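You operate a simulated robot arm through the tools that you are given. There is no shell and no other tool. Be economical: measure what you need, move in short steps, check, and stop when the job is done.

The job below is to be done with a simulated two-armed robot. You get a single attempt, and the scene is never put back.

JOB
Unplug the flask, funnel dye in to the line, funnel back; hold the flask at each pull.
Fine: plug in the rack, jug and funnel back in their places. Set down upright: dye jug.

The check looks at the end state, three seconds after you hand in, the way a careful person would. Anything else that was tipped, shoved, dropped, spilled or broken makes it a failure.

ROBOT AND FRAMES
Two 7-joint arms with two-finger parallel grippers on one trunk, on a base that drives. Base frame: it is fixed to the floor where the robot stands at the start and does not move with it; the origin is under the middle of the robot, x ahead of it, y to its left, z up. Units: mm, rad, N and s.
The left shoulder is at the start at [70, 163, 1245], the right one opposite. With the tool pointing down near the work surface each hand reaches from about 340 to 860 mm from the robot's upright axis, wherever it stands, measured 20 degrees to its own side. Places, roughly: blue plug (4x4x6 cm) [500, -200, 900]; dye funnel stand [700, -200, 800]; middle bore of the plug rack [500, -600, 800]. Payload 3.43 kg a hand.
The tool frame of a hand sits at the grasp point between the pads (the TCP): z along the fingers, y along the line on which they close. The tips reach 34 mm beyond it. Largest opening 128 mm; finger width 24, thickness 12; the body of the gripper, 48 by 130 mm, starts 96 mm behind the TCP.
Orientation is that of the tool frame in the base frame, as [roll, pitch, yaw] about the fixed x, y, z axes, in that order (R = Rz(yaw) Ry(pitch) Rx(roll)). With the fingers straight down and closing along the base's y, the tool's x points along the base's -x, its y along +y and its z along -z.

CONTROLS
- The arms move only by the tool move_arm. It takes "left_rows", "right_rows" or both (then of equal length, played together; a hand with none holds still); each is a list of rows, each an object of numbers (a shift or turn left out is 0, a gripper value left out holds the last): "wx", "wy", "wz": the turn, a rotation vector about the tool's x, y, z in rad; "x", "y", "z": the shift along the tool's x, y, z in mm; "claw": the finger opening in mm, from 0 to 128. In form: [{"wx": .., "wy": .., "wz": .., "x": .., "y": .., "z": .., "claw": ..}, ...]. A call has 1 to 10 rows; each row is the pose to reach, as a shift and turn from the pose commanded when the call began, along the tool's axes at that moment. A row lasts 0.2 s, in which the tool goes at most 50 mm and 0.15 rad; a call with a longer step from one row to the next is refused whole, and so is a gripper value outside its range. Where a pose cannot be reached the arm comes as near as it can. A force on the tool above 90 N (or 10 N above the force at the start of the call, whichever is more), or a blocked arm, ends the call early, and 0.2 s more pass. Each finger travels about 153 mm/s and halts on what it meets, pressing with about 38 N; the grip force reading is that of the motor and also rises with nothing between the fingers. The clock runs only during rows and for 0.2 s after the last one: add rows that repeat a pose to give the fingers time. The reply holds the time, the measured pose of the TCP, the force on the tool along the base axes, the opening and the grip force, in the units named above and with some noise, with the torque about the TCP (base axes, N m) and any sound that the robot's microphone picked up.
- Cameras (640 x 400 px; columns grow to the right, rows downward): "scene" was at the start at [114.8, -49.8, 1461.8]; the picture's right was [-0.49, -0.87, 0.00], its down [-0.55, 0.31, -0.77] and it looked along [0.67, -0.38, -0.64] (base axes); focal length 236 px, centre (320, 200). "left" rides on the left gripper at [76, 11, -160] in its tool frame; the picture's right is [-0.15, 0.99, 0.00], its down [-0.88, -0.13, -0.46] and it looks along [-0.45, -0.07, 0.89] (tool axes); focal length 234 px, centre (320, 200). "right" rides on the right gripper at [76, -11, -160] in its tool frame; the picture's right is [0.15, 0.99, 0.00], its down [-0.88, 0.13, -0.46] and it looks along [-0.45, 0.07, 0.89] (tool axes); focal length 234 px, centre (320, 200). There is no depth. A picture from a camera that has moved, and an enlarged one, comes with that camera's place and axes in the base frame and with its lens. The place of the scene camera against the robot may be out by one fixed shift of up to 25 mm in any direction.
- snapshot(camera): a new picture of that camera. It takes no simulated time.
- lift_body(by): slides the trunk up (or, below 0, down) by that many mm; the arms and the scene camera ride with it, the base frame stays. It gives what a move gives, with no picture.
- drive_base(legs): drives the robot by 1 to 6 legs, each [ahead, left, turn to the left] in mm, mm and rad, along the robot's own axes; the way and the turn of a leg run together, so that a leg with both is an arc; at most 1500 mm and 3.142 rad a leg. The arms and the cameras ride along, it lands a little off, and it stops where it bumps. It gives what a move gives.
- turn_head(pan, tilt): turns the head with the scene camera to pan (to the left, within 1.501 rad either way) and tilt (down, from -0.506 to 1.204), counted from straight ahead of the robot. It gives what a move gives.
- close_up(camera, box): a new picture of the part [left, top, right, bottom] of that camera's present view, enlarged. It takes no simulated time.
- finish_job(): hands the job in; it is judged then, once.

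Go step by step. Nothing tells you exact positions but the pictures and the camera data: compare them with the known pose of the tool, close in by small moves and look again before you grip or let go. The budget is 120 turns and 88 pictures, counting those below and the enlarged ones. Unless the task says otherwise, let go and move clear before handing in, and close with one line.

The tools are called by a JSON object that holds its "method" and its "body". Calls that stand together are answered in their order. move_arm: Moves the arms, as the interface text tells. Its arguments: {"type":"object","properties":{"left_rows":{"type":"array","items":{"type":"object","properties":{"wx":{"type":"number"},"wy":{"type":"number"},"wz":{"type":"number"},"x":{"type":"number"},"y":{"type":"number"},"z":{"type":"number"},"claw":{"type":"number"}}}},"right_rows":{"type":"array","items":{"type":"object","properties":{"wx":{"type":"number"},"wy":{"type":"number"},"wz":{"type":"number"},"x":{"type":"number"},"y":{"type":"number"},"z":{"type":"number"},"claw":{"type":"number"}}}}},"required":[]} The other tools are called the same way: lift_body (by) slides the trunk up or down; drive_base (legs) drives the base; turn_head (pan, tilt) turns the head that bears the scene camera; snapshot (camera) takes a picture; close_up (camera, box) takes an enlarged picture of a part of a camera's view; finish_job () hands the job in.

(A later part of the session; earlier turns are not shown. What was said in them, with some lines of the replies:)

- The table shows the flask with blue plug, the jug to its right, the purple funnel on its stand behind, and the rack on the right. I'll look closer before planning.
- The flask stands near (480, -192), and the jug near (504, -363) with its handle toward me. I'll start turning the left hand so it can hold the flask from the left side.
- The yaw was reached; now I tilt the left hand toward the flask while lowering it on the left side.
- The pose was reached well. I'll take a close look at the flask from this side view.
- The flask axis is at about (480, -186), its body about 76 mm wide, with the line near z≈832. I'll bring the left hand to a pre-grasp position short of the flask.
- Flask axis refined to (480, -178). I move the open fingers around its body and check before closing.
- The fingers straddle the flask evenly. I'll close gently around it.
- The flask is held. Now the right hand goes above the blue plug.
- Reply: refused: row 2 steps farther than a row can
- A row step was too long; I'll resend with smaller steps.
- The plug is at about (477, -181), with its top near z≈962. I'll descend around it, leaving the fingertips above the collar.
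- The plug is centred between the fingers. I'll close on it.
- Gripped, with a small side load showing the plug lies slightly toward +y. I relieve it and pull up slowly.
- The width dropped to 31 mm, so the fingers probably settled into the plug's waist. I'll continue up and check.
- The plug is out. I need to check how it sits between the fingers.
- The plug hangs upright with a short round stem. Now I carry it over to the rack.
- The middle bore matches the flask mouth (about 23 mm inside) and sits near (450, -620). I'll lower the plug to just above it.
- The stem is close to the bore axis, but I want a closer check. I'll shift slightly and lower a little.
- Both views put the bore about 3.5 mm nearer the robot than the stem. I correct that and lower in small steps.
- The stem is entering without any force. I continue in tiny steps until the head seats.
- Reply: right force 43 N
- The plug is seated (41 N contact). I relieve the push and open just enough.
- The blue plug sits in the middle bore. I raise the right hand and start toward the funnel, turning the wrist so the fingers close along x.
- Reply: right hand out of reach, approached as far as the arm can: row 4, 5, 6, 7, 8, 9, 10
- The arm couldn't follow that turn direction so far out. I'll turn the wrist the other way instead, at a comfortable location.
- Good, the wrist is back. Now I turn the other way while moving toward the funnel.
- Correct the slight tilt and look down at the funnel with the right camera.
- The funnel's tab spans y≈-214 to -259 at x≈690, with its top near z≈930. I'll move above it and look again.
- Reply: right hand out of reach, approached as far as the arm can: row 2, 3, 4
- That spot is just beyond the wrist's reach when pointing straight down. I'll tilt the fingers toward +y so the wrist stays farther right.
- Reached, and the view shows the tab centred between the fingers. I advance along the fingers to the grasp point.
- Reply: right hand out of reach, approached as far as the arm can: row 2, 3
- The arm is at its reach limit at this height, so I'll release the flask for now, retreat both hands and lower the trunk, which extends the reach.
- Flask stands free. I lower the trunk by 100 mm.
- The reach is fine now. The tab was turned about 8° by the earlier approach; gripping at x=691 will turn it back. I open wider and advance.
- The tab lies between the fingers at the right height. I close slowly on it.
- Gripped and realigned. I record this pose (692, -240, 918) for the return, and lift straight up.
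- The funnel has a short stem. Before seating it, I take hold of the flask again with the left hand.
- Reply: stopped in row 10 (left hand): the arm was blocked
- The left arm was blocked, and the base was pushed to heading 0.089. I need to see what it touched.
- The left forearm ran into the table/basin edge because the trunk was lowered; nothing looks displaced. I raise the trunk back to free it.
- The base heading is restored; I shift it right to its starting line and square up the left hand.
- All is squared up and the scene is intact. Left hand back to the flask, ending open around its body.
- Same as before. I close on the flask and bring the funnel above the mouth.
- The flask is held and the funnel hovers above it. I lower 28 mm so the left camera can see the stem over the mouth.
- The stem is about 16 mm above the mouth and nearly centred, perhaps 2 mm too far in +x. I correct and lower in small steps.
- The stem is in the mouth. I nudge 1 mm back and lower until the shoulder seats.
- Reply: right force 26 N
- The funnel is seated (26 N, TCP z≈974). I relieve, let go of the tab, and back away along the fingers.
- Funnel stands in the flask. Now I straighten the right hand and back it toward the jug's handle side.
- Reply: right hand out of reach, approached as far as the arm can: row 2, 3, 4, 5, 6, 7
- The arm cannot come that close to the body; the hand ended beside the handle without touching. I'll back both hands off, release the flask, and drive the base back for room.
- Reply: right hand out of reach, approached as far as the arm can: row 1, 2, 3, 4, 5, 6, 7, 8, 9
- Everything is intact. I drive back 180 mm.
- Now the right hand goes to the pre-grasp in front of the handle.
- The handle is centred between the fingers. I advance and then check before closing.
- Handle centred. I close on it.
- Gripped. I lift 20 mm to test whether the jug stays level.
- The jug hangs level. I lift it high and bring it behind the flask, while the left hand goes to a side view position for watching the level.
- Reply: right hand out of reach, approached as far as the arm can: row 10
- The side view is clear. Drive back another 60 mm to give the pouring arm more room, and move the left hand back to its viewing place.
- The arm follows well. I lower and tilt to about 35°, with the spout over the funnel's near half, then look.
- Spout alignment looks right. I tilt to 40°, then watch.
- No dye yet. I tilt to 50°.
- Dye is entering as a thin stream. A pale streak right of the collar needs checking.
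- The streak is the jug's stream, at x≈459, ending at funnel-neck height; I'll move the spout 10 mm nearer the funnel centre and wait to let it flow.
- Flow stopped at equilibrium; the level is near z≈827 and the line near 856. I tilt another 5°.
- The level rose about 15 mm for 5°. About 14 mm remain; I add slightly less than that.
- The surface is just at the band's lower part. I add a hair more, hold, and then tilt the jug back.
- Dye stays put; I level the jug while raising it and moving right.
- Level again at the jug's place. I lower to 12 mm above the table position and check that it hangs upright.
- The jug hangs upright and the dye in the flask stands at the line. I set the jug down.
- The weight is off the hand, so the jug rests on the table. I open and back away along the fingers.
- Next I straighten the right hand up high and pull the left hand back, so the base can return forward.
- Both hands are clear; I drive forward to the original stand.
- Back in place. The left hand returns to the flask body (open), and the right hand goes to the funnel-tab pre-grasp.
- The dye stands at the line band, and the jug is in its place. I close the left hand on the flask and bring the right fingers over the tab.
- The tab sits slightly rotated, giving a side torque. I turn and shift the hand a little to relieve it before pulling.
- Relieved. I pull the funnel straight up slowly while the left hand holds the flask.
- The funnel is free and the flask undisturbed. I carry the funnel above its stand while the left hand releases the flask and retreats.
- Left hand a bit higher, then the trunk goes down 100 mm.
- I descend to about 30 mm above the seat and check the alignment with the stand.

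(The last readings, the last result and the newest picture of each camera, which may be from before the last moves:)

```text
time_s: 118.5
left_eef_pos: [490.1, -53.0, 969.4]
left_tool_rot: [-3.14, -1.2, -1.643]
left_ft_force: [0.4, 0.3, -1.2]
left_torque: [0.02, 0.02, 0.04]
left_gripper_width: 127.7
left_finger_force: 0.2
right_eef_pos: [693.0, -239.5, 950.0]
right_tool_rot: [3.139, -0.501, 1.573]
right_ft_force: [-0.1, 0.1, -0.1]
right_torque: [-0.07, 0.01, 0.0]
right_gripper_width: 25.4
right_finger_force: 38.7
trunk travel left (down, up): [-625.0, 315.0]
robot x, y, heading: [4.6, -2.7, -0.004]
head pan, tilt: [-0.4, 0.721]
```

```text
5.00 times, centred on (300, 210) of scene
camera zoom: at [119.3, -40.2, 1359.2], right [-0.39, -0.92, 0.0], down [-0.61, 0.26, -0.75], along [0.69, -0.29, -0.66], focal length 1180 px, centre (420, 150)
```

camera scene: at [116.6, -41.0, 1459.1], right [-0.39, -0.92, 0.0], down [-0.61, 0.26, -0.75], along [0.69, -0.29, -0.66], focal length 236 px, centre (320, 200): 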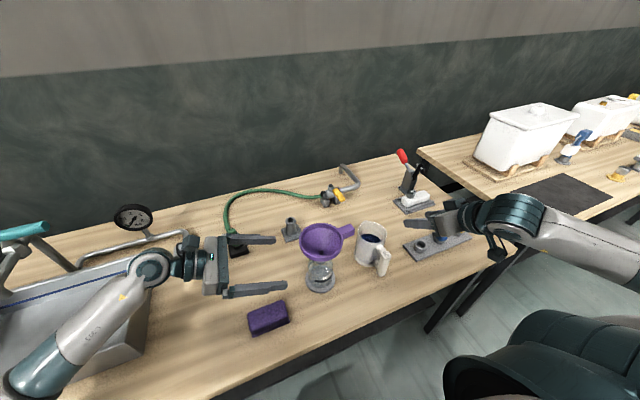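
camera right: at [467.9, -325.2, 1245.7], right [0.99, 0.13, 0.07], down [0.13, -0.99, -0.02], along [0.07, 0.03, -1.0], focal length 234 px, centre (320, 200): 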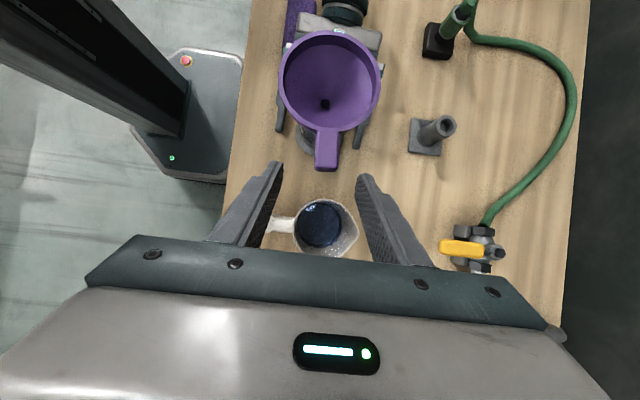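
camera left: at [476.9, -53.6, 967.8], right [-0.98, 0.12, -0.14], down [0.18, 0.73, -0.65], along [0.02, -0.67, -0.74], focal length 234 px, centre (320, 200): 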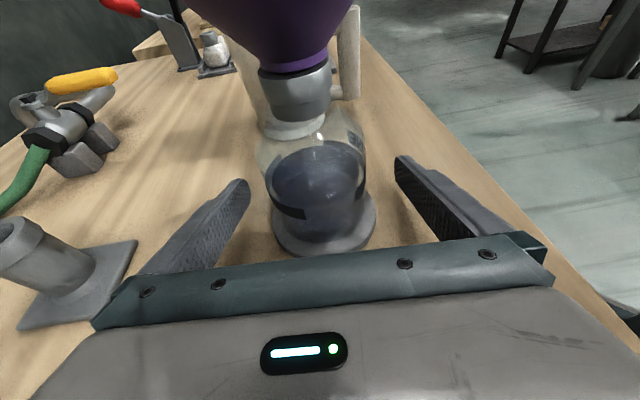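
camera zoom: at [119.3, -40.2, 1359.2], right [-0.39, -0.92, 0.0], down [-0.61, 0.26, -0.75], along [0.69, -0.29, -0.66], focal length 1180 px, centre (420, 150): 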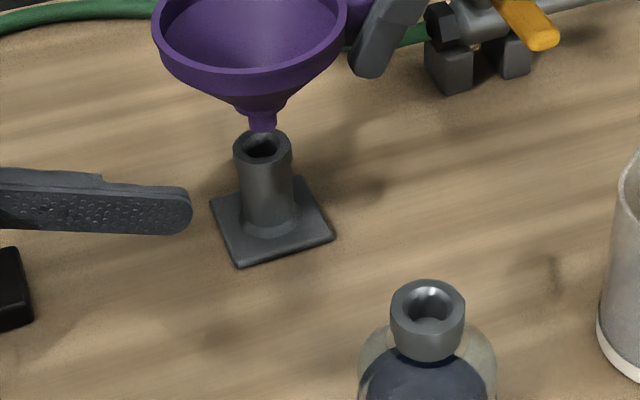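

The stem is right over the stand's bore. I lower in small steps.

{"method": "move_arm", "body": {"right_rows": [{"x": -3.8, "z": 7}, {"x": -7.2, "z": 13.2}, {"x": -9.6, "z": 17.6}, {"x": -9.6, "z": 17.6}]}}

```text
time_s: 119.5
left_eef_pos: [489.8, -54.5, 969.7]
left_tool_rot: [3.14, -1.199, -1.64]
left_ft_force: [-0.5, 0.9, 0.3]
left_torque: [-0.04, -0.01, 0.02]
left_gripper_width: 128.1
left_finger_force: 0.2
right_eef_pos: [692.4, -238.4, 930.3]
right_tool_rot: [3.138, -0.501, 1.572]
right_ft_force: [-0.5, 1.6, 1.0]
right_torque: [0.2, -0.02, -0.02]
right_gripper_width: 25.2
right_finger_force: 37.7
trunk travel left (down, up): [-625.0, 315.0]
robot x, y, heading: [2.2, -1.9, -0.003]
head pan, tilt: [-0.4, 0.721]
```

{"method": "move_arm", "body": {"right_rows": [{"x": -2.4, "z": 4.4}, {"x": -4.3, "z": 7.9}, {"x": -5.3, "z": 9.7}, {"x": -6.2, "z": 11.4}]}}

{"method": "close_up", "body": {"camera": "scene", "box": [250, 170, 350, 250]}}

```text
time_s: 120.5
left_eef_pos: [488.8, -52.5, 969.2]
left_tool_rot: [-3.141, -1.2, -1.641]
left_ft_force: [-0.8, -0.3, 0.7]
left_torque: [0.04, 0.02, 0.0]
left_gripper_width: 128.3
left_finger_force: 0.2
right_eef_pos: [692.6, -239.5, 917.9]
right_tool_rot: [3.139, -0.501, 1.573]
right_ft_force: [-2.5, 5.8, 2.4]
right_torque: [0.49, 0.11, 0.13]
right_gripper_width: 25.2
right_finger_force: 38.2
trunk travel left (down, up): [-625.0, 315.0]
robot x, y, heading: [5.1, 3.9, 0.003]
head pan, tilt: [-0.4, 0.721]
```

```text
5.00 times, centred on (300, 210) of scene
camera zoom: at [119.0, -39.7, 1359.2], right [-0.39, -0.92, 0.0], down [-0.61, 0.26, -0.75], along [0.69, -0.29, -0.66], focal length 1180 px, centre (420, 150)
```

zoom: 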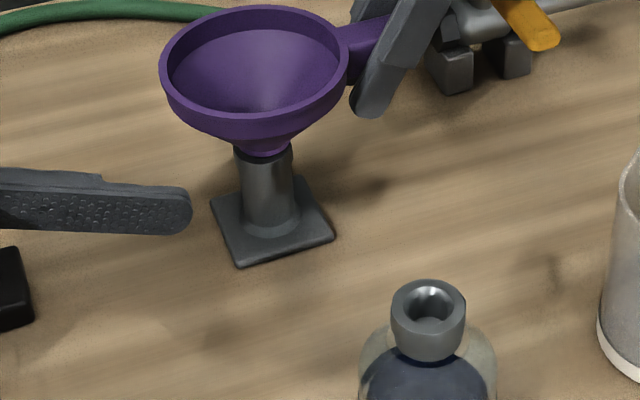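

The funnel is seated at the original height. I relieve the side load, open, and back away along the fingers.

{"method": "move_arm", "body": {"right_rows": [{"x": 1, "z": 0.7}, {"x": 0.9, "z": 1, "claw": 30}, {"x": 0.9, "z": 1, "claw": 40}, {"x": 0.9, "z": 1, "claw": 60}, {"x": 0.9, "z": 0, "claw": 70}, {"x": 0, "z": -30}, {"z": -70}, {"z": -115}, {"z": -150, "x": 20}]}}

{"method": "snapshot", "body": {"camera": "scene"}}

```text
time_s: 122.5
left_eef_pos: [488.9, -52.9, 969.0]
left_tool_rot: [-3.14, -1.198, -1.641]
left_ft_force: [-0.1, 0.9, -0.5]
left_torque: [-0.03, 0.02, -0.01]
left_gripper_width: 127.8
left_finger_force: 0.0
right_eef_pos: [692.0, -294.7, 1058.8]
right_tool_rot: [3.139, -0.5, 1.571]
right_ft_force: [0.1, 0.5, 0.3]
right_torque: [-0.01, 0.0, -0.03]
right_gripper_width: 69.6
right_finger_force: 0.0
trunk travel left (down, up): [-625.0, 315.0]
robot x, y, heading: [2.8, -2.9, -0.001]
head pan, tilt: [-0.4, 0.721]
```

```text
1 pictures are left
camera scene: at [119.2, -39.3, 1359.1], right [-0.39, -0.92, 0.0], down [-0.61, 0.26, -0.75], along [0.69, -0.29, -0.66], focal length 236 px, centre (320, 200)
```

scene: 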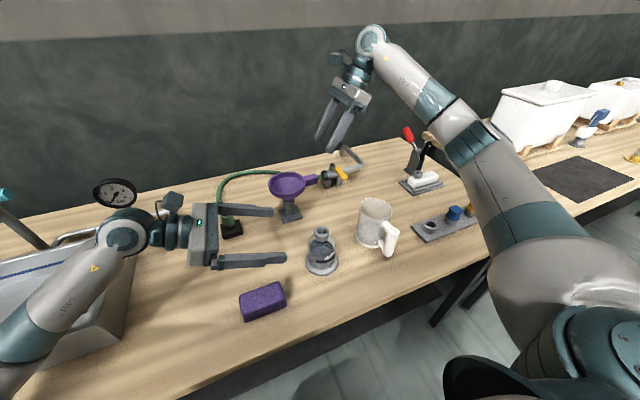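

All is in its place and both hands are clear. One last look at the plug rack.

{"method": "close_up", "body": {"camera": "scene", "box": [290, 165, 490, 285]}}

```text
3.20 times, centred on (390, 225) of scene
camera zoom: at [119.2, -39.3, 1359.1], right [-0.39, -0.92, 0.0], down [-0.61, 0.26, -0.75], along [0.69, -0.29, -0.66], focal length 755 px, centre (96, 120)
```

zoom: 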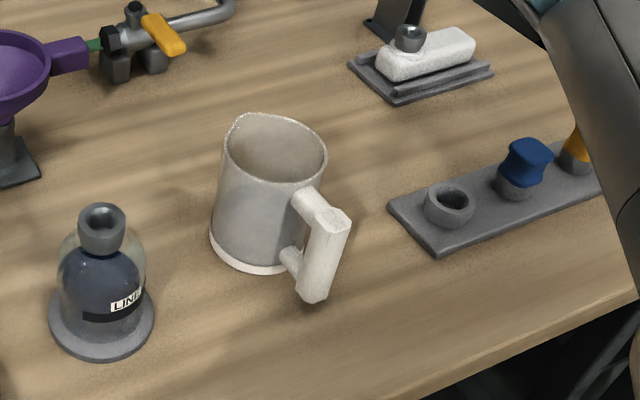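

The plug sits in the rack's middle bore, the jug stands upright in its place, the funnel is back on its stand, and the dye is at the line. I'm handing in.

{"method": "finish_job", "body": {}}

```text
The job is handed in.
```

The job is handed in. The blue plug is in the rack's middle bore, the dye looks to be at the line, the funnel is back on its stand, and the jug is upright in its place. I held the flask for both pulls. I saw no spills and nothing knocked over, although the left forearm once ran into the table or basin edge and pushed the base off its spot. I drove the base back afterwards.
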